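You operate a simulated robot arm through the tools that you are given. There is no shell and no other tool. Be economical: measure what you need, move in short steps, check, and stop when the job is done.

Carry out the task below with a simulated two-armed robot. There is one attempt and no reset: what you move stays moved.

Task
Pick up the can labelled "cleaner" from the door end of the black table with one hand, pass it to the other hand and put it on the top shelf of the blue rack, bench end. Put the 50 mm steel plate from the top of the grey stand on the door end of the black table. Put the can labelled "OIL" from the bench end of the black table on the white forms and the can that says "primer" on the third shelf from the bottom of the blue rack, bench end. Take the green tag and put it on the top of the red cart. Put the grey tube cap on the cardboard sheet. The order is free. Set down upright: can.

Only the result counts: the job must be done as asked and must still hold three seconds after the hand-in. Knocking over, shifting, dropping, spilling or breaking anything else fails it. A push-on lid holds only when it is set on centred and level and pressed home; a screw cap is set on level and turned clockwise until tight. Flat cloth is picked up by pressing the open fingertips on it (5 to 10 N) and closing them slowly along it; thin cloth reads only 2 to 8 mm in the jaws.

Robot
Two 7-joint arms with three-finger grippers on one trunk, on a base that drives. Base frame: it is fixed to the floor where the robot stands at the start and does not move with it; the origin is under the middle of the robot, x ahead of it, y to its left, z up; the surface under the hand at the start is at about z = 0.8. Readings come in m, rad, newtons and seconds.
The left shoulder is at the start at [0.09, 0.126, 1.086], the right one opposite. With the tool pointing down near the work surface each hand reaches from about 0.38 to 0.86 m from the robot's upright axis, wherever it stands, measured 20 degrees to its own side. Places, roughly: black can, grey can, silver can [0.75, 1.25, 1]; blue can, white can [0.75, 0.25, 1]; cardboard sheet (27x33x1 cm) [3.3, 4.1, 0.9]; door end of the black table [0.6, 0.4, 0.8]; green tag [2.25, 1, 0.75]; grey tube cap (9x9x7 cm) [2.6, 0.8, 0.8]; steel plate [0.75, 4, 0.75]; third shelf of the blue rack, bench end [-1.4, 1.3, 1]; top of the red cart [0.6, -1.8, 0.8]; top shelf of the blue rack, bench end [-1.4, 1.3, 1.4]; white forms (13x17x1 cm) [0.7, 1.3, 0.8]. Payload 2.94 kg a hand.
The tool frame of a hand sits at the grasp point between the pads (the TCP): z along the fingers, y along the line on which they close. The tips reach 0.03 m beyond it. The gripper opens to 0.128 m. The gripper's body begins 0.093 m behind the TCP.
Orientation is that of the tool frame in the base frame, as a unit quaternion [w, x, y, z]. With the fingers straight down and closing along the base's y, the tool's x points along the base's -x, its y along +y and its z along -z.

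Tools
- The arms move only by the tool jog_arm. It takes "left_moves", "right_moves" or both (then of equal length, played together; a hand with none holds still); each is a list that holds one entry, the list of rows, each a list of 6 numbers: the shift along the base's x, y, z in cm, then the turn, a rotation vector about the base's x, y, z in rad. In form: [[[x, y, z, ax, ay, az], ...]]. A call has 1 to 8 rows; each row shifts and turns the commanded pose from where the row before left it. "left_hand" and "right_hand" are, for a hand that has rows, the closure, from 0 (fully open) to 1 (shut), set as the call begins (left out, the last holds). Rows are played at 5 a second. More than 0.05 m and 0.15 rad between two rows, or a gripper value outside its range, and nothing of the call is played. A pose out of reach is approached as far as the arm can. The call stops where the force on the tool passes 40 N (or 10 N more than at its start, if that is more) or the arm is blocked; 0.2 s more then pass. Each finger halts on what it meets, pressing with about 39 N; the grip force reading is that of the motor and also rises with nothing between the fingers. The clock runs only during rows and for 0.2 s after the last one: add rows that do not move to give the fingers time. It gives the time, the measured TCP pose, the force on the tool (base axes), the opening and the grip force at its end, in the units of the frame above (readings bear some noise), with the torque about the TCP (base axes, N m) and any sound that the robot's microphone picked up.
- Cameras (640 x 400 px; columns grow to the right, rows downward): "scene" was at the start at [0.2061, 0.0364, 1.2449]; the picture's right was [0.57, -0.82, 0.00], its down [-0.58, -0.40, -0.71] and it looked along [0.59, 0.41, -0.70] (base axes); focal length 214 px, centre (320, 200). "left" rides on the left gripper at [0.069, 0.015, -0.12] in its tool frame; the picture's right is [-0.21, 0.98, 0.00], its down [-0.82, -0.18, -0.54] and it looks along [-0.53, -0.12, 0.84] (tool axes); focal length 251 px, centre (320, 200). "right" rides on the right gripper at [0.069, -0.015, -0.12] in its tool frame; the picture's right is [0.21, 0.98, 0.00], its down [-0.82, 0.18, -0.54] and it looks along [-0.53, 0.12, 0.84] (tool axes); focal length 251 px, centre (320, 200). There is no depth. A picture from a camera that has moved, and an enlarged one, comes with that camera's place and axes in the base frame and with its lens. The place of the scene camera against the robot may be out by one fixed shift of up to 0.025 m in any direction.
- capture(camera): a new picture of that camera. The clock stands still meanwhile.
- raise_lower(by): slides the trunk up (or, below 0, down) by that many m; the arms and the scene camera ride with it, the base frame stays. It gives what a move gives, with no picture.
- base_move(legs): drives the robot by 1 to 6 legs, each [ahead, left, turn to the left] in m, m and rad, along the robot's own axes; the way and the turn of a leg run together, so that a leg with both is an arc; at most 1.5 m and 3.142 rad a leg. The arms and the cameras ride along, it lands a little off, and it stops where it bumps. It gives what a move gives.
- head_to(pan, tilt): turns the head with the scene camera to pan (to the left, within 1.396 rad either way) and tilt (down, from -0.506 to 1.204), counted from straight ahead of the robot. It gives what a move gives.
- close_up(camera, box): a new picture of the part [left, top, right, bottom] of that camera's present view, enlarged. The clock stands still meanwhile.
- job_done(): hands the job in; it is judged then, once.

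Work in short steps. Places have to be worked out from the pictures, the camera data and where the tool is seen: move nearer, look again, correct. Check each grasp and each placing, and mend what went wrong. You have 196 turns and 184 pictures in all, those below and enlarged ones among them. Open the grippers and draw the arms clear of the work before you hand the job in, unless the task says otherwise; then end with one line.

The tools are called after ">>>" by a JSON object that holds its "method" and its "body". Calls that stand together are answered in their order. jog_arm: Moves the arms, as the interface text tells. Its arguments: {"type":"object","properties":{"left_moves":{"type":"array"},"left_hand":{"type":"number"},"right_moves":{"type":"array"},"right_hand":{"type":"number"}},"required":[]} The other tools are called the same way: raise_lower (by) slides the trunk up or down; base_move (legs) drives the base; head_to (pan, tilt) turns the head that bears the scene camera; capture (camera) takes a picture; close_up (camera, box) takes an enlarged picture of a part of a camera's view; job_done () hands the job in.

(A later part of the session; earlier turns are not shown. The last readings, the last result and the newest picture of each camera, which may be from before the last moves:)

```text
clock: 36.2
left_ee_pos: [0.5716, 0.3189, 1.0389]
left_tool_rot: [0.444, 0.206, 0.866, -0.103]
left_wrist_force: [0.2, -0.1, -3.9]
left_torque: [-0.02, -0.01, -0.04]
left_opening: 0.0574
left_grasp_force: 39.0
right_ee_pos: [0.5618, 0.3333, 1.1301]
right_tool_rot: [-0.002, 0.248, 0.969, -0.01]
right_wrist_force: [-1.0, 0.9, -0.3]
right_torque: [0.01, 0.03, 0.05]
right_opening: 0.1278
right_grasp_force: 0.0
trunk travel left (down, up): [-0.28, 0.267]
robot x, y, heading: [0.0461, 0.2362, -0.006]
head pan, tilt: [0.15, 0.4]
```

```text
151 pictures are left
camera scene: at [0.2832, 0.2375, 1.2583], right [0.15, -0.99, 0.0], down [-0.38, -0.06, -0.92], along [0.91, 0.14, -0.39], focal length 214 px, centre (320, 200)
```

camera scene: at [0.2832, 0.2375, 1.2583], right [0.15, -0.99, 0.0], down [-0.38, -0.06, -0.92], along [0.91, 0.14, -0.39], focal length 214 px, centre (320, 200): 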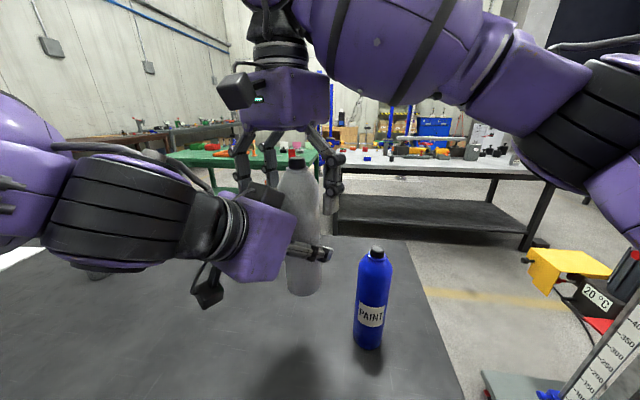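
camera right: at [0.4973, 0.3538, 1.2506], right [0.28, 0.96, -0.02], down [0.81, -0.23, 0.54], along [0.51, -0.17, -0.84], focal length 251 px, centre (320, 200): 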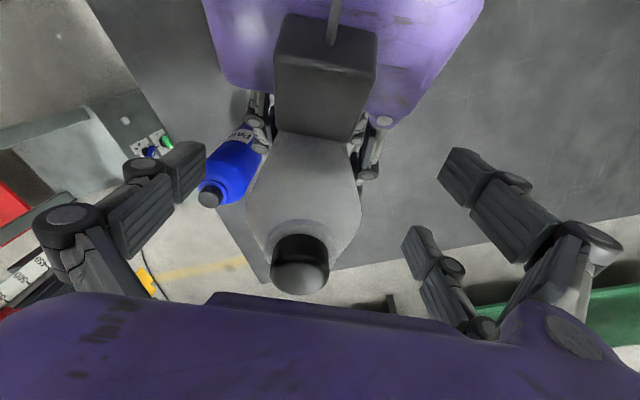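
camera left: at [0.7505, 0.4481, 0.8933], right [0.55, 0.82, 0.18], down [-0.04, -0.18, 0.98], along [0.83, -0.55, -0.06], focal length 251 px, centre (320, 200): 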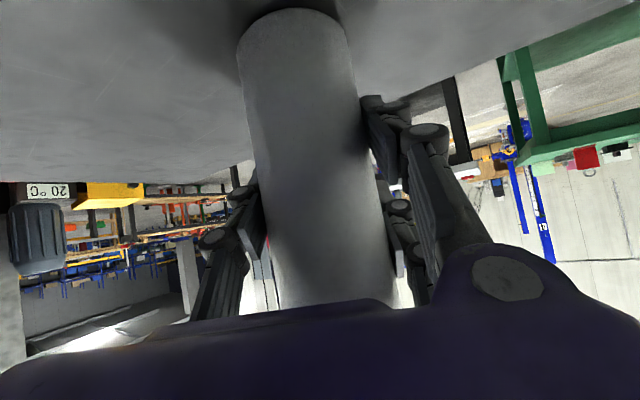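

Right hand straddles the can's top. Small correction, 1 cm lower, then close the right hand.

>>> {"method": "jog_arm", "body": {"right_moves": [[[0.3, -0.8, -1.0, 0, 0, 0], [0, 0, 0, 0, 0, 0]]]}}

>>> {"method": "jog_arm", "body": {"right_moves": [[[0, 0, 0, 0, 0, 0], [0, 0, 0, 0, 0, 0], [0, 0, 0, 0, 0, 0], [0, 0, 0, 0, 0, 0], [0, 0, 0, 0, 0, 0]]], "right_hand": 1}}

>>> {"method": "capture", "body": {"camera": "scene"}}

```text
clock: 36.8
left_ee_pos: [0.5721, 0.3171, 1.0384]
left_tool_rot: [0.444, 0.205, 0.866, -0.104]
left_wrist_force: [-0.1, 0.6, -4.5]
left_torque: [-0.01, -0.02, 0.01]
left_opening: 0.0574
left_grasp_force: 39.0
right_ee_pos: [0.5651, 0.3251, 1.1201]
right_tool_rot: [-0.003, 0.248, 0.969, -0.01]
right_wrist_force: [-0.6, 0.5, -0.4]
right_torque: [-0.03, 0.05, 0.01]
right_opening: 0.128
right_grasp_force: 0.0
trunk travel left (down, up): [-0.28, 0.267]
robot x, y, heading: [0.0449, 0.2341, -0.007]
head pan, tilt: [0.15, 0.4]
```

```text
clock: 37.8
left_ee_pos: [0.5697, 0.3161, 1.0374]
left_tool_rot: [0.442, 0.21, 0.866, -0.106]
left_wrist_force: [1.1, -3.0, -3.6]
left_torque: [0.34, -0.25, 0.8]
left_opening: 0.0573
left_grasp_force: 39.0
right_ee_pos: [0.5663, 0.3264, 1.1209]
right_tool_rot: [-0.003, 0.25, 0.968, -0.003]
right_wrist_force: [0.3, 3.6, -0.7]
right_torque: [-0.14, 0.24, -0.78]
right_opening: 0.0721
right_grasp_force: 39.4
trunk travel left (down, up): [-0.28, 0.267]
robot x, y, heading: [0.0479, 0.237, -0.003]
head pan, tilt: [0.15, 0.4]
stopped in row 5 (left hand): the force on the tool passed its limit at 41 N (the readings are from after the stop); the commanded pose is now the measured one
```

```text
150 pictures are left
camera scene: at [0.2836, 0.2375, 1.2582], right [0.15, -0.99, 0.0], down [-0.39, -0.06, -0.92], along [0.91, 0.14, -0.39], focal length 214 px, centre (320, 200)
```

scene: 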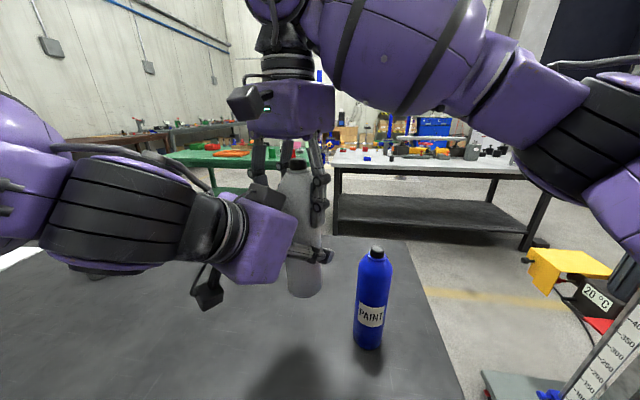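

Right opening is 72 mm rather than 57: it is probably catching the left finger. I'll reopen and look closely.

>>> {"method": "jog_arm", "body": {"right_moves": [[[0, 0, 0, 0, 0, 0], [0, 0, 0, 0, 0, 0], [0, 0, 0, 0, 0, 0]]], "right_hand": 0}}

>>> {"method": "close_up", "body": {"camera": "scene", "box": [210, 80, 390, 320]}}

>>> {"method": "capture", "body": {"camera": "left"}}

```text
clock: 38.6
left_ee_pos: [0.5702, 0.3165, 1.0364]
left_tool_rot: [0.442, 0.211, 0.865, -0.106]
left_wrist_force: [0.0, -0.1, -3.7]
left_torque: [0.01, -0.05, -0.01]
left_opening: 0.0573
left_grasp_force: 39.1
right_ee_pos: [0.5658, 0.3262, 1.1198]
right_tool_rot: [-0.003, 0.249, 0.969, -0.004]
right_wrist_force: [0.1, 0.0, 0.5]
right_torque: [0.02, 0.05, 0.01]
right_opening: 0.1281
right_grasp_force: 0.0
trunk travel left (down, up): [-0.28, 0.267]
robot x, y, heading: [0.0451, 0.2342, -0.003]
head pan, tilt: [0.15, 0.4]
```

```text
1.67 times, centred on (300, 200) of scene
camera zoom: at [0.2837, 0.2375, 1.2582], right [0.15, -0.99, 0.0], down [-0.39, -0.06, -0.92], along [0.91, 0.14, -0.39], focal length 358 px, centre (353, 200)
```

zoom: 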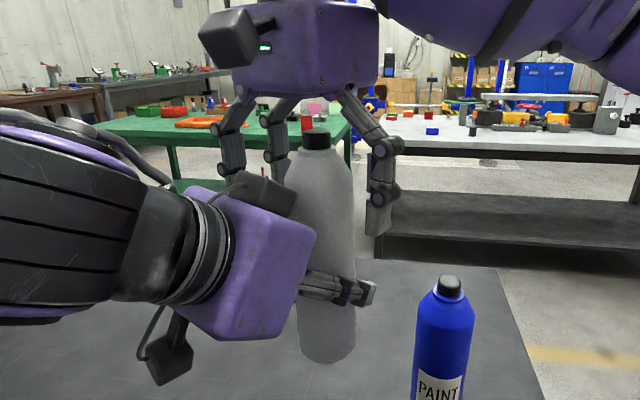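

```text
148 pictures are left
camera left: at [0.4549, 0.3918, 1.0511], right [0.56, 0.81, 0.18], down [-0.04, -0.18, 0.98], along [0.83, -0.56, -0.07], focal length 251 px, centre (320, 200)
```

left: 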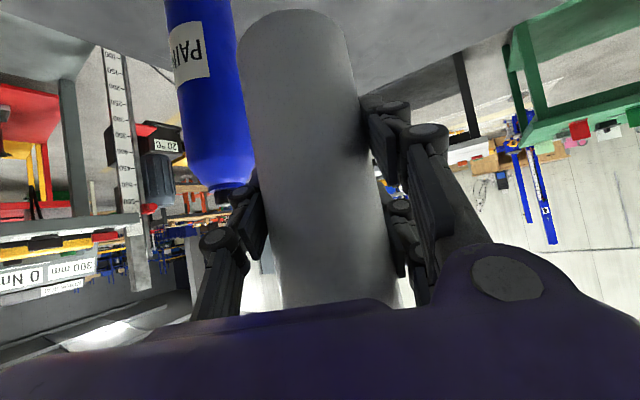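

The right pair of fingers likely met the left hand's upper parts. I'll raise the right hand by 1.7 cm and try closing again.

>>> {"method": "jog_arm", "body": {"right_moves": [[[0.2, -0.1, 1.7, 0, 0, 0], [0, 0, 0, 0, 0, 0]]]}}

>>> {"method": "jog_arm", "body": {"right_moves": [[[0, 0, 0, 0, 0, 0], [0, 0, 0, 0, 0, 0], [0, 0, 0, 0, 0, 0], [0, 0, 0, 0, 0, 0], [0, 0, 0, 0, 0, 0]]], "right_hand": 1}}

>>> {"method": "close_up", "body": {"camera": "scene", "box": [210, 80, 390, 320]}}

>>> {"method": "capture", "body": {"camera": "right"}}

```text
clock: 39.2
left_ee_pos: [0.5709, 0.3155, 1.0374]
left_tool_rot: [0.442, 0.21, 0.866, -0.106]
left_wrist_force: [0.3, -0.4, -4.4]
left_torque: [0.0, 0.0, 0.01]
left_opening: 0.0577
left_grasp_force: 39.2
right_ee_pos: [0.5676, 0.3257, 1.1373]
right_tool_rot: [-0.004, 0.249, 0.969, -0.005]
right_wrist_force: [-0.1, 0.5, -0.1]
right_torque: [-0.01, 0.03, -0.05]
right_opening: 0.1277
right_grasp_force: 0.0
trunk travel left (down, up): [-0.28, 0.267]
robot x, y, heading: [0.0492, 0.2318, -0.006]
head pan, tilt: [0.15, 0.4]
```

```text
clock: 40.4
left_ee_pos: [0.5701, 0.3177, 1.0359]
left_tool_rot: [0.441, 0.207, 0.867, -0.104]
left_wrist_force: [14.8, 18.1, -16.0]
left_torque: [-0.64, 0.59, 0.85]
left_opening: 0.0601
left_grasp_force: 38.6
right_ee_pos: [0.5669, 0.3264, 1.1379]
right_tool_rot: [-0.002, 0.249, 0.969, -0.006]
right_wrist_force: [-14.5, -18.5, 12.9]
right_torque: [-1.39, 0.82, -1.02]
right_opening: 0.0578
right_grasp_force: 39.3
trunk travel left (down, up): [-0.28, 0.267]
robot x, y, heading: [0.0485, 0.2324, 0.003]
head pan, tilt: [0.15, 0.4]
```

```text
1.67 times, centred on (300, 200) of scene
camera zoom: at [0.2837, 0.2375, 1.2582], right [0.15, -0.99, 0.0], down [-0.39, -0.06, -0.92], along [0.91, 0.14, -0.39], focal length 358 px, centre (353, 200)
```

zoom: 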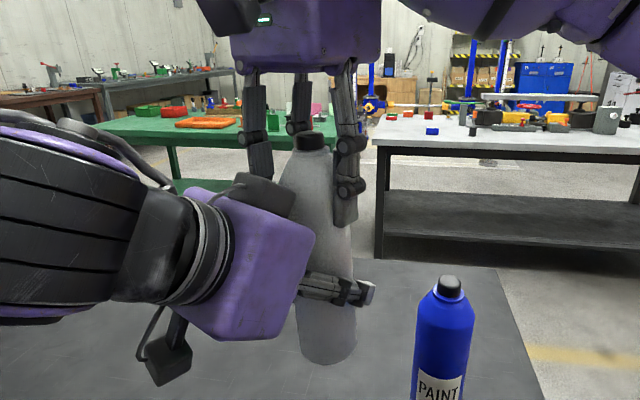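

```text
146 pictures are left
camera right: at [0.5018, 0.3461, 1.2579], right [0.28, 0.96, -0.01], down [0.81, -0.23, 0.54], along [0.51, -0.16, -0.84], focal length 251 px, centre (320, 200)
```

right: 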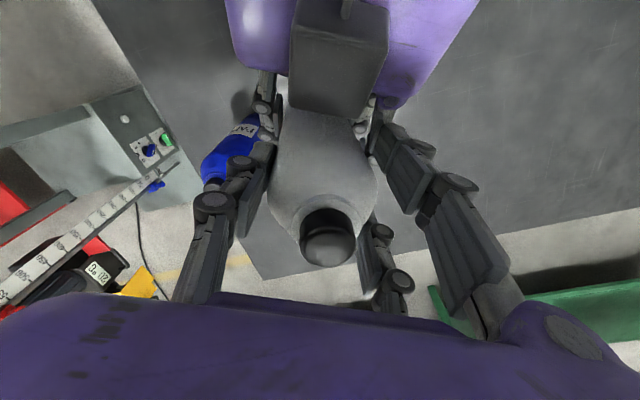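

The right hand now grips at 57.8 mm. I'll open the left hand and check the right holds.

>>> {"method": "jog_arm", "body": {"left_moves": [[[0, 0, 0, 0, 0, 0], [0, 0, 0, 0, 0, 0], [0, 0, 0, 0, 0, 0]]], "left_hand": 0}}

>>> {"method": "jog_arm", "body": {"left_moves": [[[-3.5, 1.8, 0, 0, 0, 0], [-3.5, 1.8, 0, 0, 0, 0], [-3.5, 1.8, 0, 0, 0, 0]]]}}

>>> {"method": "capture", "body": {"camera": "scene"}}

>>> {"method": "capture", "body": {"camera": "left"}}

```text
clock: 41.0
left_ee_pos: [0.5638, 0.3092, 1.0348]
left_tool_rot: [0.44, 0.22, 0.864, -0.111]
left_wrist_force: [-1.1, -15.3, -9.2]
left_torque: [0.55, -0.18, 0.2]
left_opening: 0.1199
left_grasp_force: 0.1
right_ee_pos: [0.5675, 0.333, 1.14]
right_tool_rot: [-0.003, 0.248, 0.969, 0.008]
right_wrist_force: [-0.2, 15.9, 6.0]
right_torque: [0.82, 0.18, -0.2]
right_opening: 0.0531
right_grasp_force: 38.8
trunk travel left (down, up): [-0.28, 0.267]
robot x, y, heading: [0.0446, 0.2356, 0.002]
head pan, tilt: [0.15, 0.4]
stopped in row 2 (left hand): the force on the tool passed its limit at 44 N (the readings are from after the stop); the commanded pose is now the measured one
```

```text
clock: 41.5
left_ee_pos: [0.5595, 0.3203, 1.0378]
left_tool_rot: [0.436, 0.227, 0.864, -0.113]
left_wrist_force: [-1.0, 0.1, -8.7]
left_torque: [-0.54, -0.22, -0.1]
left_opening: 0.125
left_grasp_force: 0.1
left hand out of reach, approached as far as the arm can: row 1, 2
right_ee_pos: [0.5641, 0.3422, 1.1431]
right_tool_rot: [-0.004, 0.245, 0.969, 0.017]
right_wrist_force: [0.2, 2.4, 4.9]
right_torque: [0.41, 0.22, 0.05]
right_opening: 0.0529
right_grasp_force: 39.2
trunk travel left (down, up): [-0.28, 0.267]
robot x, y, heading: [0.0467, 0.2347, -0.005]
head pan, tilt: [0.15, 0.4]
stopped in row 2 (left hand): the force on the tool passed its limit at 79 N (the readings are from after the stop); the commanded pose is now the measured one
```

```text
145 pictures are left
camera scene: at [0.2835, 0.2401, 1.2582], right [0.15, -0.99, 0.0], down [-0.39, -0.06, -0.92], along [0.91, 0.14, -0.39], focal length 214 px, centre (320, 200)
```

scene: 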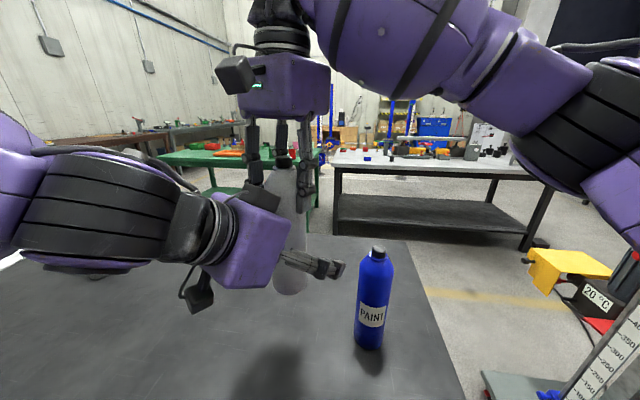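

```text
144 pictures are left
camera left: at [0.4478, 0.4011, 1.0528], right [0.59, 0.79, 0.17], down [-0.04, -0.19, 0.98], along [0.81, -0.59, -0.08], focal length 251 px, centre (320, 200)
```

left: 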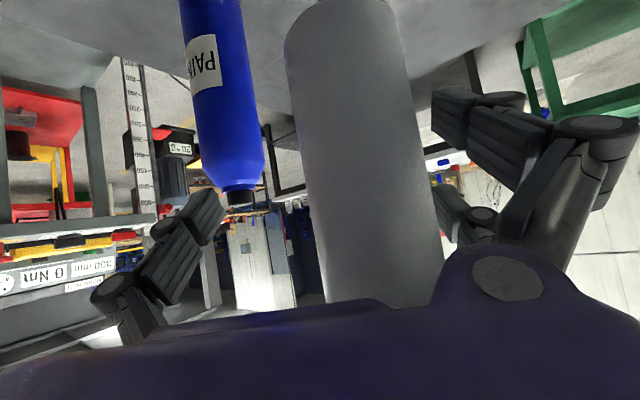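

The left arm can't retreat that way (joint limits) and is leaning on the can. Instead I'll take the can away with the right hand, forward out of the open left fingers.

>>> {"method": "jog_arm", "body": {"right_moves": [[[-0.7, -1.3, 0, 0, 0, 0], [3.3, -2.0, 0.5, 0, 0, 0], [3.3, -1.8, 0.5, 0, 0, 0], [3.3, -1.8, 0.5, 0, 0, 0]]]}}

>>> {"method": "capture", "body": {"camera": "scene"}}

>>> {"method": "capture", "body": {"camera": "left"}}

```text
clock: 41.9
left_ee_pos: [0.5568, 0.3136, 1.0373]
left_tool_rot: [0.435, 0.235, 0.861, -0.115]
left_wrist_force: [-1.2, -1.2, -2.5]
left_torque: [-0.1, -0.16, 0.06]
left_opening: 0.1271
left_grasp_force: 0.0
right_ee_pos: [0.5621, 0.3314, 1.1435]
right_tool_rot: [-0.003, 0.249, 0.968, 0.026]
right_wrist_force: [1.5, 0.7, -1.0]
right_torque: [0.09, 0.01, -0.07]
right_opening: 0.0531
right_grasp_force: 39.2
trunk travel left (down, up): [-0.28, 0.267]
robot x, y, heading: [0.0463, 0.234, -0.003]
head pan, tilt: [0.15, 0.4]
stopped in row 2 (left hand): the force on the tool passed its limit at 50 N (the readings are from after the stop); the commanded pose is now the measured one
```

```text
143 pictures are left
camera scene: at [0.2836, 0.2373, 1.2582], right [0.15, -0.99, 0.0], down [-0.39, -0.06, -0.92], along [0.91, 0.14, -0.39], focal length 214 px, centre (320, 200)
```

scene: 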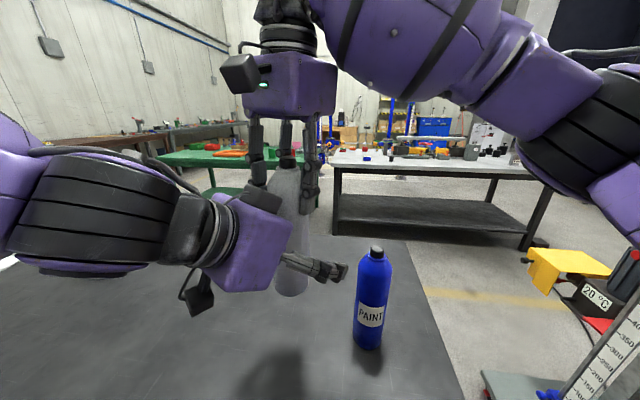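

```text
142 pictures are left
camera left: at [0.4455, 0.3962, 1.0533], right [0.6, 0.78, 0.18], down [-0.05, -0.19, 0.98], along [0.79, -0.6, -0.08], focal length 251 px, centre (320, 200)
```

left: 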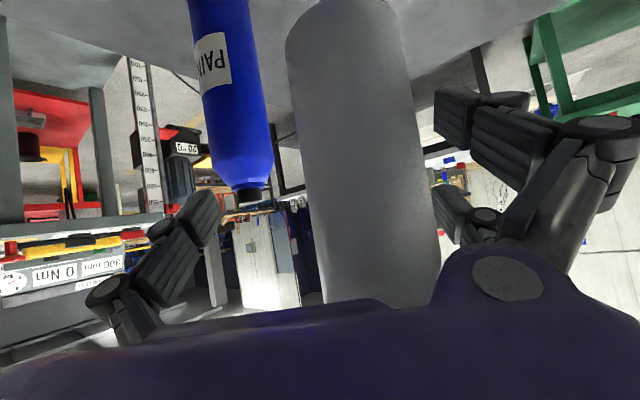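

Forces have relaxed. I'll move the right hand purely forward along the left hand's heading.

>>> {"method": "jog_arm", "body": {"right_moves": [[[1.5, -0.9, 0.3, 0, 0, 0], [2.5, -1.5, 0.3, 0, 0, 0], [3, -1.8, 0.3, 0, 0, 0], [3, -1.8, 0.3, 0, 0, 0]]]}}

>>> {"method": "capture", "body": {"camera": "scene"}}

>>> {"method": "capture", "body": {"camera": "left"}}

```text
clock: 42.9
left_ee_pos: [0.5565, 0.3135, 1.0375]
left_tool_rot: [0.436, 0.237, 0.86, -0.117]
left_wrist_force: [0.2, -0.3, 0.5]
left_torque: [0.0, 0.02, 0.01]
left_opening: 0.1283
left_grasp_force: 0.0
right_ee_pos: [0.66, 0.2707, 1.1542]
right_tool_rot: [-0.004, 0.247, 0.969, 0.025]
right_wrist_force: [0.6, -0.9, -4.1]
right_torque: [-0.03, 0.02, -0.03]
right_opening: 0.0528
right_grasp_force: 38.7
trunk travel left (down, up): [-0.28, 0.267]
robot x, y, heading: [0.0485, 0.235, -0.004]
head pan, tilt: [0.15, 0.4]
```

```text
141 pictures are left
camera scene: at [0.2843, 0.2369, 1.2581], right [0.15, -0.99, 0.0], down [-0.39, -0.06, -0.92], along [0.91, 0.14, -0.39], focal length 214 px, centre (320, 200)
```

scene: 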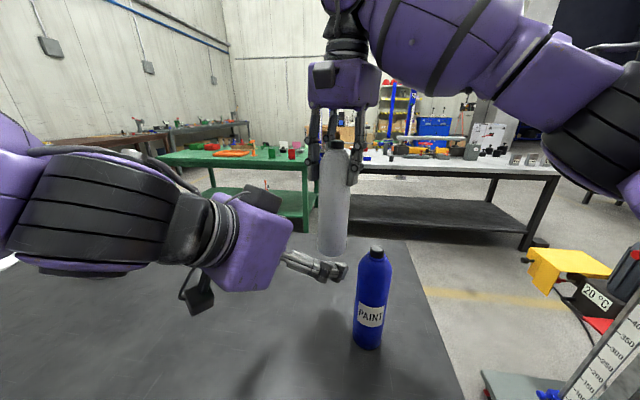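

```text
140 pictures are left
camera left: at [0.4463, 0.3959, 1.0534], right [0.6, 0.78, 0.18], down [-0.05, -0.19, 0.98], along [0.79, -0.6, -0.08], focal length 251 px, centre (320, 200)
```

left: 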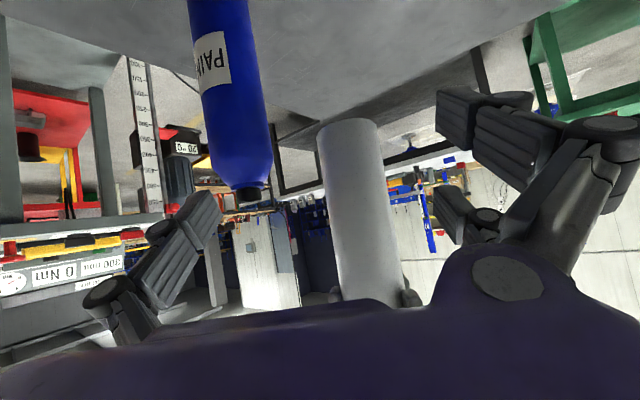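

The pass is done; the can hangs from the right hand. Since a tool-down hold can't reach the 1.4 m shelf, I'll set it on the table and re-grip with the right hand horizontally. First clear the left hand away and move the can to [0.68, 0.38].

>>> {"method": "jog_arm", "body": {"left_moves": [[[-0.5, 3, 2, 0, 0, 0], [-0.5, 3, 2, 0, 0, 0], [-0.5, 3, 2, 0, 0, 0], [-0.5, 3, 2, 0, 0, 0], [-0.5, 3, 2, 0, 0, 0], [-0.5, 3, 2, 0, 0, 0]]], "right_moves": [[[0, 0, 0, 0, 0, 0], [0, 0, 0, 0, 0, 0], [0.5, 2.8, -2, 0, 0, 0], [0.5, 2.8, -2, 0, 0, 0], [0.5, 2.8, -2, 0, 0, 0], [0.5, 2.8, -2, 0, 0, 0]]]}}

>>> {"method": "capture", "body": {"camera": "scene"}}

```text
clock: 44.3
left_ee_pos: [0.5266, 0.4952, 1.1578]
left_tool_rot: [0.435, 0.236, 0.861, -0.117]
left_wrist_force: [0.3, -0.1, 0.2]
left_torque: [-0.03, 0.01, -0.04]
left_opening: 0.1279
left_grasp_force: 0.1
right_ee_pos: [0.6805, 0.3851, 1.0733]
right_tool_rot: [-0.003, 0.249, 0.968, 0.025]
right_wrist_force: [-0.2, 0.3, -3.4]
right_torque: [-0.04, 0.02, -0.01]
right_opening: 0.0531
right_grasp_force: 38.7
trunk travel left (down, up): [-0.28, 0.267]
robot x, y, heading: [0.0475, 0.2344, -0.001]
head pan, tilt: [0.15, 0.4]
```

```text
139 pictures are left
camera scene: at [0.284, 0.2391, 1.2581], right [0.15, -0.99, 0.0], down [-0.39, -0.06, -0.92], along [0.91, 0.13, -0.39], focal length 214 px, centre (320, 200)
```

scene: 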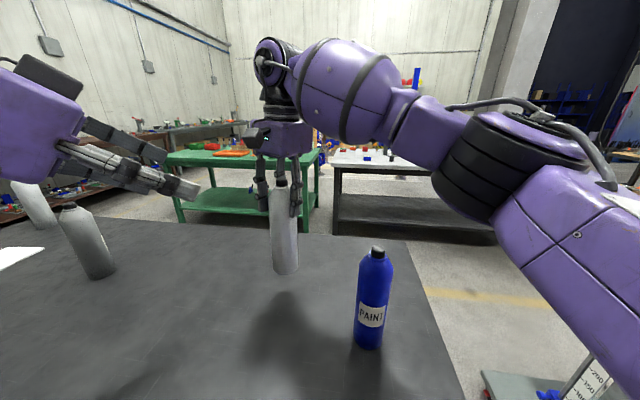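

Can hangs nearly vertical, base ≈0.89. Lowering gently towards the table.

>>> {"method": "jog_arm", "body": {"right_moves": [[[0, 0, -2.5, 0, 0, 0], [0, 0, -2.5, 0, 0, 0], [0, 0, -2, 0, 0, 0], [0, 0, -0.8, 0, 0, 0], [0, 0, 0, 0, 0, 0]]]}}

>>> {"method": "close_up", "body": {"camera": "scene", "box": [200, 120, 400, 360]}}

```text
clock: 45.5
left_ee_pos: [0.5258, 0.4928, 1.1584]
left_tool_rot: [0.435, 0.237, 0.861, -0.116]
left_wrist_force: [0.0, -0.4, 0.3]
left_torque: [-0.02, 0.02, -0.02]
left_opening: 0.128
left_grasp_force: 0.1
right_ee_pos: [0.6813, 0.3829, 0.9966]
right_tool_rot: [-0.003, 0.248, 0.968, 0.025]
right_wrist_force: [-0.4, -0.2, -3.1]
right_torque: [-0.02, 0.01, 0.01]
right_opening: 0.0526
right_grasp_force: 38.9
trunk travel left (down, up): [-0.28, 0.267]
robot x, y, heading: [0.0481, 0.2296, -0.003]
head pan, tilt: [0.15, 0.4]
```

```text
1.67 times, centred on (300, 240) of scene
camera zoom: at [0.2836, 0.2374, 1.2582], right [0.15, -0.99, 0.0], down [-0.39, -0.06, -0.92], along [0.91, 0.14, -0.39], focal length 358 px, centre (353, 133)
```

zoom: 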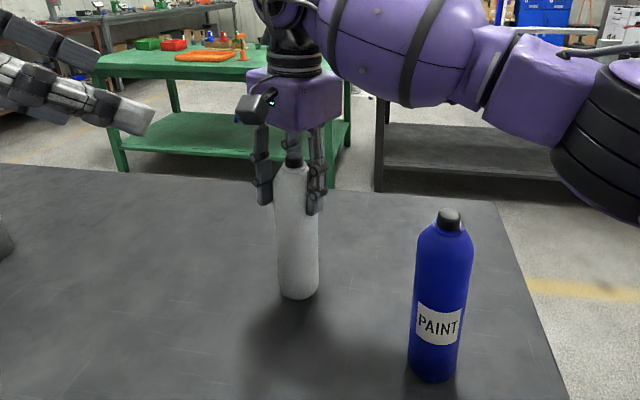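

Still slightly above the table. Continuing down in 4 mm steps.

>>> {"method": "jog_arm", "body": {"right_moves": [[[0, 0, -0.4, 0, 0, 0], [0, 0, -0.4, 0, 0, 0], [0, 0, -0.4, 0, 0, 0], [0, 0, -0.3, 0, 0, 0], [0, 0, 0, 0, 0, 0]]]}}

```text
clock: 46.7
left_ee_pos: [0.5256, 0.493, 1.1594]
left_tool_rot: [0.436, 0.236, 0.861, -0.115]
left_wrist_force: [-0.4, 0.5, -0.4]
left_torque: [-0.03, -0.03, -0.01]
left_opening: 0.1279
left_grasp_force: 0.1
right_ee_pos: [0.6802, 0.3846, 0.9845]
right_tool_rot: [-0.001, 0.249, 0.968, 0.027]
right_wrist_force: [-0.4, -1.2, 9.0]
right_torque: [-0.58, 0.03, 0.0]
right_opening: 0.0531
right_grasp_force: 38.9
trunk travel left (down, up): [-0.28, 0.267]
robot x, y, heading: [0.0491, 0.2316, -0.006]
head pan, tilt: [0.15, 0.4]
```

Contact (9 N). Open the right hand and rise clear.

>>> {"method": "jog_arm", "body": {"right_moves": [[[0, 0, 0, 0, 0, 0], [0, 0, 0, 0, 0, 0], [0, 0, 0, 0, 0, 0]]], "right_hand": 0}}

>>> {"method": "jog_arm", "body": {"right_moves": [[[0, 0, 4.5, 0, 0, 0], [0, 0, 4.5, 0, 0, 0], [0, 0, 4.5, 0, 0, 0]]]}}

>>> {"method": "capture", "body": {"camera": "right"}}

>>> {"method": "capture", "body": {"camera": "scene"}}

```text
clock: 47.5
left_ee_pos: [0.5272, 0.4933, 1.1591]
left_tool_rot: [0.435, 0.236, 0.861, -0.115]
left_wrist_force: [0.0, -0.4, -0.5]
left_torque: [0.0, -0.01, 0.03]
left_opening: 0.1281
left_grasp_force: 0.1
right_ee_pos: [0.6825, 0.3846, 0.9816]
right_tool_rot: [-0.003, 0.248, 0.968, 0.026]
right_wrist_force: [0.5, -0.3, 0.3]
right_torque: [0.03, 0.0, 0.01]
right_opening: 0.128
right_grasp_force: 0.1
trunk travel left (down, up): [-0.28, 0.267]
robot x, y, heading: [0.0492, 0.2347, -0.001]
head pan, tilt: [0.15, 0.4]
```

```text
clock: 48.3
left_ee_pos: [0.5251, 0.4938, 1.158]
left_tool_rot: [0.436, 0.237, 0.86, -0.117]
left_wrist_force: [0.0, -0.8, 1.0]
left_torque: [-0.03, -0.02, 0.02]
left_opening: 0.1279
left_grasp_force: 0.1
right_ee_pos: [0.6813, 0.3852, 1.1178]
right_tool_rot: [-0.003, 0.249, 0.968, 0.025]
right_wrist_force: [-0.9, 0.4, 0.2]
right_torque: [-0.06, -0.01, 0.0]
right_opening: 0.1279
right_grasp_force: 0.0
trunk travel left (down, up): [-0.28, 0.267]
robot x, y, heading: [0.0428, 0.2321, -0.001]
head pan, tilt: [0.15, 0.4]
```

```text
137 pictures are left
camera right: at [0.6138, 0.399, 1.2388], right [0.28, 0.96, 0.05], down [0.8, -0.26, 0.53], along [0.53, -0.11, -0.84], focal length 251 px, centre (320, 200)
```

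right: 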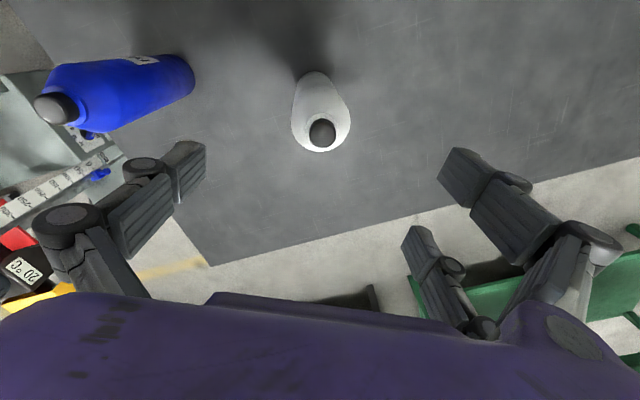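

```text
136 pictures are left
camera scene: at [0.2823, 0.2377, 1.2585], right [0.15, -0.99, 0.0], down [-0.38, -0.06, -0.92], along [0.91, 0.14, -0.39], focal length 214 px, centre (320, 200)
```

scene: 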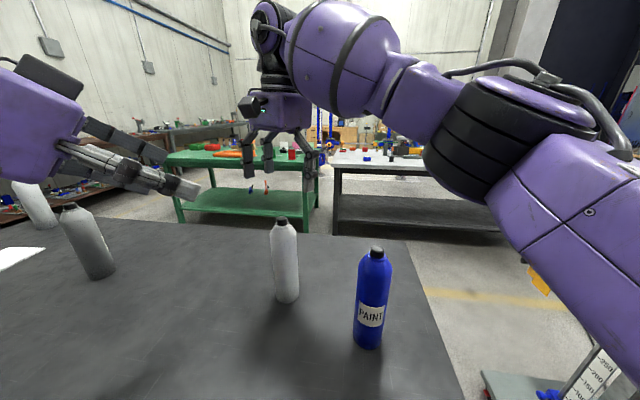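

The can stands at ≈[0.682, 0.388]. Now retreat the right hand and re-orient it to horizontal for a side grasp.

>>> {"method": "jog_arm", "body": {"right_moves": [[[-3, -1, 1, 0, 0, 0.125], [-3, -1, 1, 0, 0, 0.125], [-3, -1, 0, 0, 0, 0.125], [-3, -1, 0, 0, 0, 0.125], [-2, -1, 0, 0, -0.1428, 0], [-2, -1, 0, 0, -0.1428, 0], [-2, -1, 0, 0, -0.1428, 0], [-2, -1, 0, 0, -0.1428, 0]]]}}

>>> {"method": "jog_arm", "body": {"right_moves": [[[0, 0, -1, 0, -0.1428, 0], [0, 0, -1, 0, -0.1428, 0], [0, 0, -1, 0, -0.1428, 0], [0, 0, -1, 0, -0.1428, 0], [0, 0, -1, 0, -0.1428, 0], [0, 0, -1, 0, -0.1428, 0], [0, 0, -1, 0, 0, 0.12], [0, 0, -1, 0, 0, 0.12]]]}}

>>> {"method": "capture", "body": {"camera": "right"}}

>>> {"method": "capture", "body": {"camera": "scene"}}

```text
clock: 50.1
left_ee_pos: [0.5264, 0.4939, 1.1592]
left_tool_rot: [0.437, 0.236, 0.86, -0.115]
left_wrist_force: [0.4, 0.4, -0.1]
left_torque: [0.01, -0.02, 0.02]
left_opening: 0.1278
left_grasp_force: 0.0
right_ee_pos: [0.479, 0.3036, 1.1381]
right_tool_rot: [0.274, -0.005, 0.961, 0.023]
right_wrist_force: [-0.3, -0.1, 0.8]
right_torque: [0.0, -0.04, -0.02]
right_opening: 0.1279
right_grasp_force: 0.0
trunk travel left (down, up): [-0.28, 0.267]
robot x, y, heading: [0.0442, 0.234, 0.002]
head pan, tilt: [0.15, 0.4]
```

```text
clock: 51.5
left_ee_pos: [0.5258, 0.4913, 1.1602]
left_tool_rot: [0.436, 0.236, 0.861, -0.115]
left_wrist_force: [-0.5, 0.5, -0.1]
left_torque: [0.06, -0.01, 0.05]
left_opening: 0.1278
left_grasp_force: 0.1
right_ee_pos: [0.5435, 0.2347, 1.1053]
right_tool_rot: [0.615, 0.139, 0.776, 0.012]
right_wrist_force: [-1.2, -0.5, -0.1]
right_torque: [0.02, -0.03, 0.02]
right_opening: 0.128
right_grasp_force: 0.0
right hand out of reach, approached as far as the arm can: row 5, 6, 7
trunk travel left (down, up): [-0.28, 0.267]
robot x, y, heading: [0.0495, 0.2316, 0.001]
head pan, tilt: [0.15, 0.4]
stopped in row 7 (right hand): the arm was blocked; the commanded pose is now the measured one
```

```text
135 pictures are left
camera right: at [0.4136, 0.2533, 1.0663], right [0.15, 0.99, -0.02], down [-0.31, 0.07, 0.95], along [0.94, -0.14, 0.32], focal length 251 px, centre (320, 200)
```

right: 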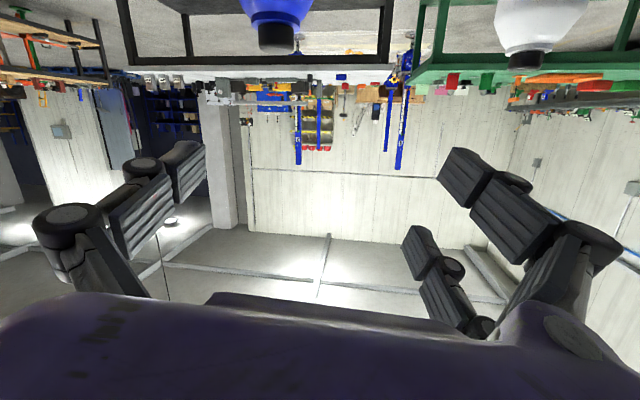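

```text
134 pictures are left
camera scene: at [0.2772, 0.2262, 1.2337], right [0.05, -1.0, 0.0], down [-0.62, -0.03, -0.78], along [0.78, 0.04, -0.62], focal length 214 px, centre (320, 200)
```

scene: 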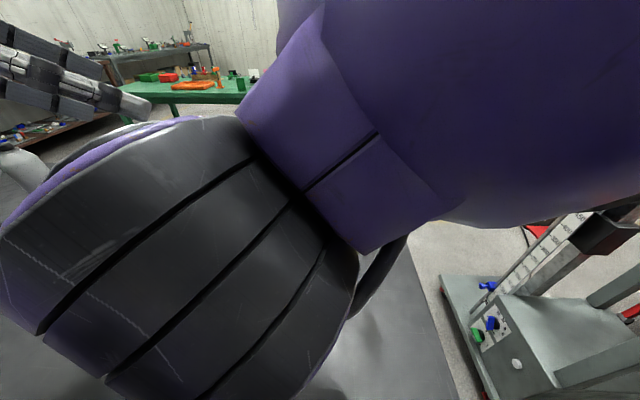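

The right forearm got in front of the head. I'll move the right hand to the right to unfold it.

>>> {"method": "jog_arm", "body": {"right_moves": [[[0, -3, 0.5, 0, 0, 0], [0, -3, 0.5, 0, 0, 0], [0, -3, 0.5, 0, 0, 0], [0.5, -3, 0, 0, 0, 0]]]}}

>>> {"method": "head_to", "body": {"pan": 0.15, "tilt": 0.5}}

>>> {"method": "capture", "body": {"camera": "scene"}}

```text
clock: 52.5
left_ee_pos: [0.5268, 0.4946, 1.1585]
left_tool_rot: [0.436, 0.236, 0.861, -0.116]
left_wrist_force: [0.0, 0.3, -0.7]
left_torque: [0.05, 0.04, 0.03]
left_opening: 0.1281
left_grasp_force: 0.1
right_ee_pos: [0.5546, 0.2236, 1.1057]
right_tool_rot: [0.61, 0.151, 0.778, 0.01]
right_wrist_force: [0.2, 0.2, -0.4]
right_torque: [0.0, 0.01, 0.0]
right_opening: 0.128
right_grasp_force: 0.1
right hand out of reach, approached as far as the arm can: row 1, 2, 3, 4
trunk travel left (down, up): [-0.28, 0.267]
robot x, y, heading: [0.0459, 0.2358, -0.004]
head pan, tilt: [0.15, 0.4]
```

```text
clock: 53.1
left_ee_pos: [0.5259, 0.4938, 1.1573]
left_tool_rot: [0.436, 0.236, 0.861, -0.116]
left_wrist_force: [0.4, -0.5, -0.7]
left_torque: [0.02, -0.01, -0.02]
left_opening: 0.1279
left_grasp_force: 0.0
right_ee_pos: [0.5542, 0.2254, 1.1059]
right_tool_rot: [0.611, 0.15, 0.778, 0.009]
right_wrist_force: [-0.9, -0.3, 0.0]
right_torque: [-0.01, 0.01, 0.01]
right_opening: 0.1279
right_grasp_force: 0.1
trunk travel left (down, up): [-0.28, 0.267]
robot x, y, heading: [0.0474, 0.2343, 0.003]
head pan, tilt: [0.15, 0.499]
```

```text
133 pictures are left
camera scene: at [0.2811, 0.2236, 1.2427], right [-0.01, -1.0, 0.0], down [-0.54, 0.0, -0.84], along [0.84, 0.0, -0.54], focal length 214 px, centre (320, 200)
```

scene: 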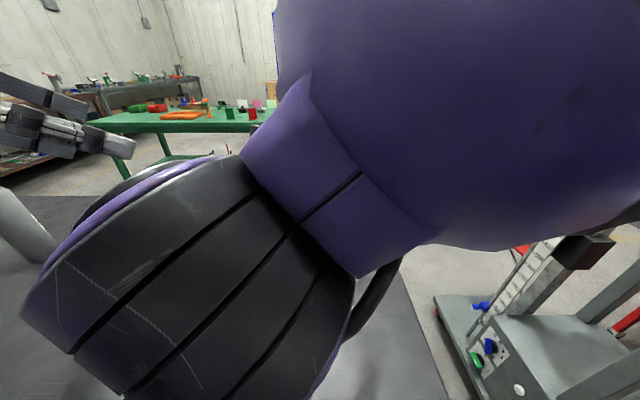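

The IK folded badly here. I'll back the pitch out while moving right/forward, then redo it where it worked earlier (near y≈0.08).

>>> {"method": "jog_arm", "body": {"right_moves": [[[0, -0.5, 1, 0, 0.14, -0.05], [0, -0.5, 1, 0, 0.14, -0.05], [0, -1, 1, 0, 0.14, -0.05], [0, -2, 1, 0, 0.14, -0.05], [0, -2, 1, 0, 0.14, -0.05], [0, -2, 0, 0, 0.14, 0], [0, -2, 0, 0, 0.14, 0], [0, -2, 0, 0, 0.14, 0]]]}}

>>> {"method": "capture", "body": {"camera": "scene"}}

```text
clock: 55.0
left_ee_pos: [0.5259, 0.4937, 1.159]
left_tool_rot: [0.436, 0.235, 0.861, -0.116]
left_wrist_force: [-0.3, 0.3, 0.8]
left_torque: [0.06, -0.02, 0.01]
left_opening: 0.1278
left_grasp_force: 0.0
right_ee_pos: [0.547, 0.1163, 1.1572]
right_tool_rot: [0.112, 0.194, 0.962, -0.153]
right_wrist_force: [0.4, 0.0, -0.1]
right_torque: [0.0, 0.02, 0.02]
right_opening: 0.1282
right_grasp_force: 0.0
trunk travel left (down, up): [-0.28, 0.267]
robot x, y, heading: [0.0498, 0.2319, -0.006]
head pan, tilt: [0.15, 0.499]
```

```text
132 pictures are left
camera scene: at [0.2819, 0.2369, 1.2491], right [0.15, -0.99, 0.0], down [-0.47, -0.07, -0.88], along [0.87, 0.13, -0.48], focal length 214 px, centre (320, 200)
```

scene: 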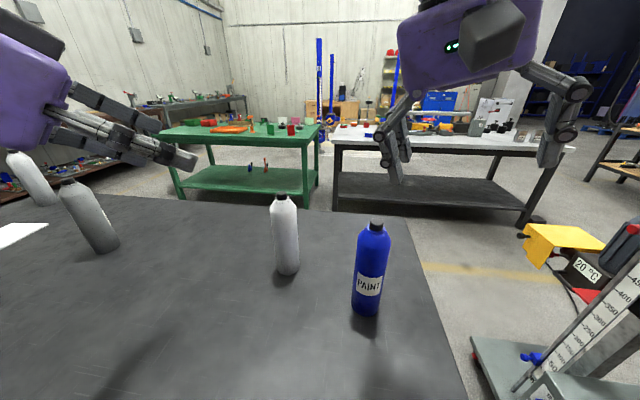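

Right arm is unfolded. I'll rotate it to a 20°-below-horizontal pose heading slightly left, staying right of the blue can.

>>> {"method": "jog_arm", "body": {"right_moves": [[[-0.3, -0.7, -0.3, 0.0197, -0.108, 0.0884], [-0.3, -0.7, -0.3, 0.0197, -0.108, 0.0884], [-0.3, -0.7, -0.3, 0.0197, -0.108, 0.0884], [-0.3, -0.7, -0.3, 0.0197, -0.108, 0.0884], [-0.3, -0.7, -0.3, 0.0197, -0.108, 0.0884], [-0.3, -0.7, -0.3, 0.0197, -0.108, 0.0884], [-0.3, -0.7, -0.3, 0.0197, -0.108, 0.0884], [-0.3, -0.7, -0.3, 0.0197, -0.108, 0.0884]]]}}

>>> {"method": "jog_arm", "body": {"right_moves": [[[0, 0, -0.3, 0.0197, -0.108, 0.0884], [0, 0, 0, 0, 0, 0]]]}}

>>> {"method": "capture", "body": {"camera": "right"}}

>>> {"method": "capture", "body": {"camera": "scene"}}

```text
clock: 56.8
left_ee_pos: [0.5278, 0.4937, 1.1584]
left_tool_rot: [0.436, 0.236, 0.861, -0.117]
left_wrist_force: [0.4, -0.1, -0.8]
left_torque: [-0.02, 0.01, 0.01]
left_opening: 0.1282
left_grasp_force: 0.1
right_ee_pos: [0.5382, 0.0563, 1.1615]
right_tool_rot: [0.466, -0.04, 0.884, 0.026]
right_wrist_force: [0.3, 0.1, 1.1]
right_torque: [-0.01, 0.02, -0.01]
right_opening: 0.128
right_grasp_force: 0.1
right hand out of reach, approached as far as the arm can: row 6, 7, 8
trunk travel left (down, up): [-0.28, 0.267]
robot x, y, heading: [0.046, 0.2347, 0.003]
head pan, tilt: [0.15, 0.499]
```

```text
clock: 57.4
left_ee_pos: [0.5275, 0.4937, 1.1585]
left_tool_rot: [0.436, 0.237, 0.86, -0.117]
left_wrist_force: [0.6, 0.3, 0.9]
left_torque: [-0.02, 0.01, -0.03]
left_opening: 0.1281
left_grasp_force: 0.0
right_ee_pos: [0.544, 0.049, 1.1627]
right_tool_rot: [0.48, -0.053, 0.875, 0.035]
right_wrist_force: [0.2, -0.8, 0.2]
right_torque: [-0.01, 0.0, 0.01]
right_opening: 0.1277
right_grasp_force: 0.1
right hand out of reach, approached as far as the arm can: row 1
trunk travel left (down, up): [-0.28, 0.267]
robot x, y, heading: [0.0477, 0.2329, 0.0]
head pan, tilt: [0.15, 0.499]
```

```text
131 pictures are left
camera right: at [0.4104, 0.0167, 1.1687], right [-0.24, 0.96, -0.17], down [-0.04, 0.17, 0.99], along [0.97, 0.24, 0.0], focal length 251 px, centre (320, 200)
```

right: 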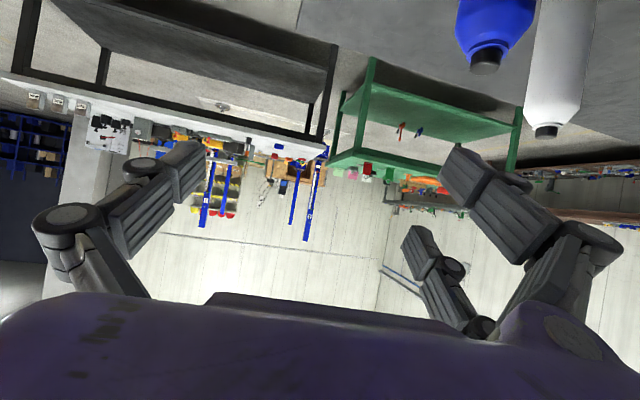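

```text
130 pictures are left
camera scene: at [0.2821, 0.2378, 1.2491], right [0.15, -0.99, 0.0], down [-0.47, -0.07, -0.88], along [0.87, 0.13, -0.48], focal length 214 px, centre (320, 200)
```

scene: 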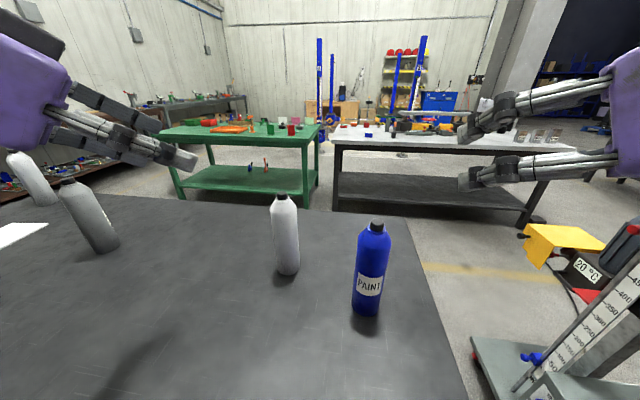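

Pitch is limited when the arm is folded. I'll back the base 10 cm so the arm works more extended, then go toward the can.

>>> {"method": "base_move", "body": {"legs": [[-0.1, 0, 0]]}}

>>> {"method": "jog_arm", "body": {"right_moves": [[[2, 3.5, -0.5, 0, 0, 0.02], [2, 3.5, -0.5, 0, 0, 0.02], [2, 3.5, -0.5, 0, 0, 0.02], [2, 3.5, -0.5, 0, 0, 0.02], [1, 4, -0.5, 0, 0, 0.02], [1, 4, -0.5, 0, 0, 0.02], [1, 4, -0.5, 0, 0, 0.02], [1, 4, -0.5, 0, 0, 0.02]]]}}

>>> {"method": "capture", "body": {"camera": "right"}}

>>> {"method": "capture", "body": {"camera": "scene"}}

```text
clock: 58.5
left_ee_pos: [0.4271, 0.4949, 1.1578]
left_tool_rot: [0.436, 0.235, 0.861, -0.116]
left_wrist_force: [-0.2, 0.5, -0.6]
left_torque: [-0.01, -0.02, -0.02]
left_opening: 0.1278
left_grasp_force: 0.1
right_ee_pos: [0.4452, 0.0503, 1.1629]
right_tool_rot: [0.48, -0.052, 0.875, 0.035]
right_wrist_force: [0.2, -0.1, -0.2]
right_torque: [0.03, -0.03, 0.05]
right_opening: 0.1279
right_grasp_force: 0.1
trunk travel left (down, up): [-0.28, 0.267]
robot x, y, heading: [-0.0474, 0.2329, 0.001]
head pan, tilt: [0.15, 0.499]
```

```text
clock: 60.3
left_ee_pos: [0.4279, 0.4959, 1.1578]
left_tool_rot: [0.436, 0.234, 0.861, -0.116]
left_wrist_force: [-0.5, 0.0, 0.5]
left_torque: [-0.03, 0.0, -0.03]
left_opening: 0.1279
left_grasp_force: 0.1
right_ee_pos: [0.5657, 0.3517, 1.1235]
right_tool_rot: [0.475, -0.123, 0.868, 0.073]
right_wrist_force: [-0.1, 0.5, -0.3]
right_torque: [0.01, 0.0, -0.01]
right_opening: 0.1278
right_grasp_force: 0.1
trunk travel left (down, up): [-0.28, 0.267]
robot x, y, heading: [-0.0498, 0.2312, 0.003]
head pan, tilt: [0.15, 0.499]
```

```text
129 pictures are left
camera right: at [0.438, 0.2972, 1.1295], right [-0.39, 0.91, -0.17], down [-0.06, 0.16, 0.99], along [0.92, 0.39, -0.01], focal length 251 px, centre (320, 200)
```

right: 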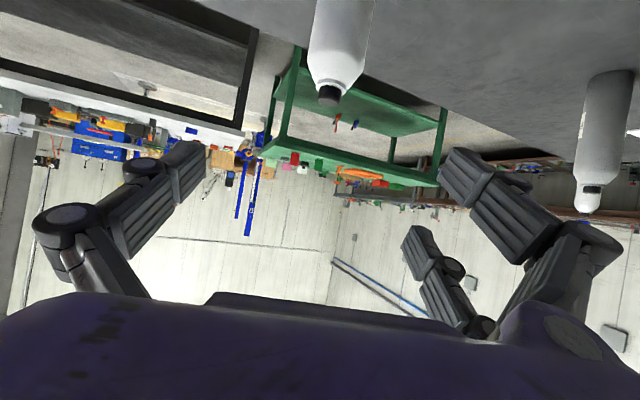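

```text
128 pictures are left
camera scene: at [0.1838, 0.2392, 1.249], right [0.15, -0.99, 0.0], down [-0.47, -0.07, -0.88], along [0.87, 0.13, -0.48], focal length 214 px, centre (320, 200)
```

scene: 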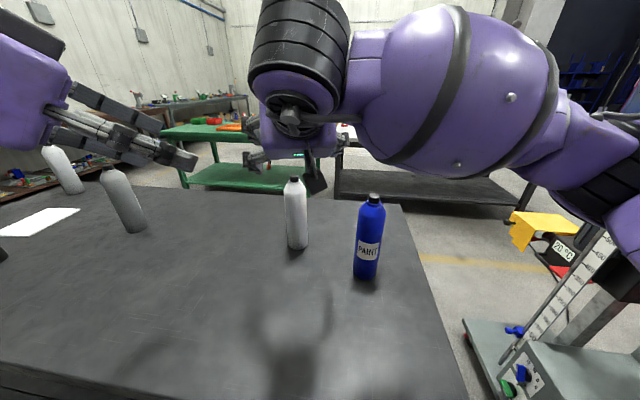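

The pose works. The can is ~0.12 m ahead along the heading; descending to z≈0.90, then I'll check.

>>> {"method": "jog_arm", "body": {"right_moves": [[[0, 0, -4.5, 0, 0, 0], [0, 0, -4.5, 0, 0, 0], [0, 0, -4.5, 0, 0, 0], [0, 0, -4.5, 0, 0, 0], [0, 0, -4.3, 0, 0, 0], [0, 0, 0, 0, 0, 0]]]}}

>>> {"method": "capture", "body": {"camera": "right"}}

```text
clock: 61.7
left_ee_pos: [0.4289, 0.4959, 1.1585]
left_tool_rot: [0.436, 0.235, 0.861, -0.115]
left_wrist_force: [0.5, 0.8, -0.1]
left_torque: [0.01, 0.02, 0.02]
left_opening: 0.1279
left_grasp_force: 0.0
right_ee_pos: [0.567, 0.3495, 0.9013]
right_tool_rot: [0.476, -0.122, 0.868, 0.073]
right_wrist_force: [0.6, -0.8, -0.3]
right_torque: [0.0, 0.0, 0.02]
right_opening: 0.1279
right_grasp_force: 0.0
trunk travel left (down, up): [-0.28, 0.267]
robot x, y, heading: [-0.054, 0.2357, 0.001]
head pan, tilt: [0.15, 0.499]
```

```text
127 pictures are left
camera right: at [0.4401, 0.296, 0.9068], right [-0.39, 0.91, -0.17], down [-0.06, 0.16, 0.99], along [0.92, 0.39, 0.0], focal length 251 px, centre (320, 200)
```

right: 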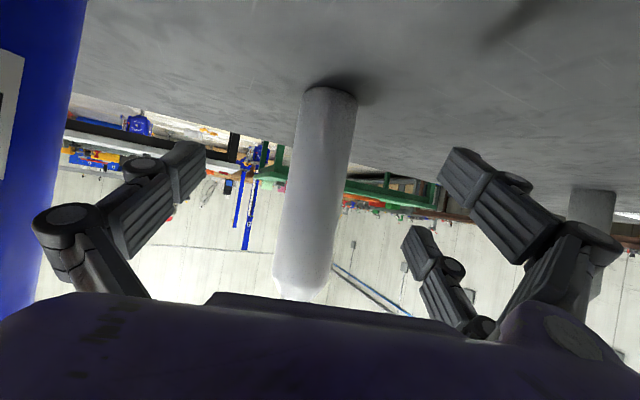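

Aligned laterally; advancing ~11 cm around the can and closing.

>>> {"method": "jog_arm", "body": {"right_moves": [[[3.5, 1.15, 0, 0, 0, 0], [3.5, 1.15, 0, 0, 0, 0], [3.5, 1.15, 0, 0, 0, 0], [0, 0, 0, 0, 0, 0]]]}}

>>> {"method": "capture", "body": {"camera": "right"}}

```text
clock: 62.7
left_ee_pos: [0.428, 0.4949, 1.158]
left_tool_rot: [0.436, 0.235, 0.861, -0.115]
left_wrist_force: [-0.1, -0.2, 0.0]
left_torque: [-0.03, -0.01, 0.03]
left_opening: 0.1278
left_grasp_force: 0.0
right_ee_pos: [0.669, 0.3851, 0.9022]
right_tool_rot: [0.476, -0.122, 0.868, 0.073]
right_wrist_force: [-0.3, 0.1, 0.8]
right_torque: [0.01, -0.02, -0.01]
right_opening: 0.128
right_grasp_force: 0.0
trunk travel left (down, up): [-0.28, 0.267]
robot x, y, heading: [-0.0484, 0.2343, 0.002]
head pan, tilt: [0.15, 0.499]
```

```text
126 pictures are left
camera right: at [0.543, 0.3315, 0.9074], right [-0.39, 0.91, -0.17], down [-0.06, 0.16, 0.99], along [0.92, 0.39, -0.01], focal length 251 px, centre (320, 200)
```

right: 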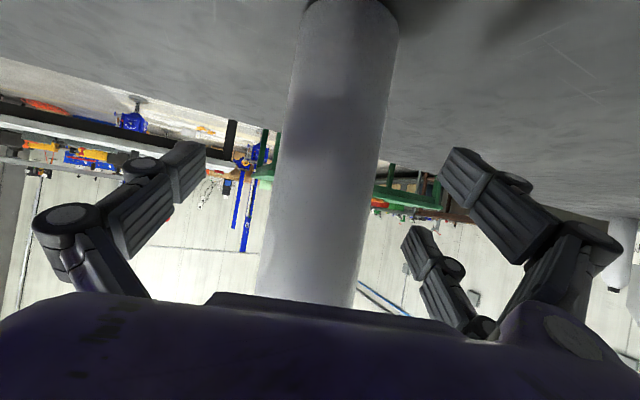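

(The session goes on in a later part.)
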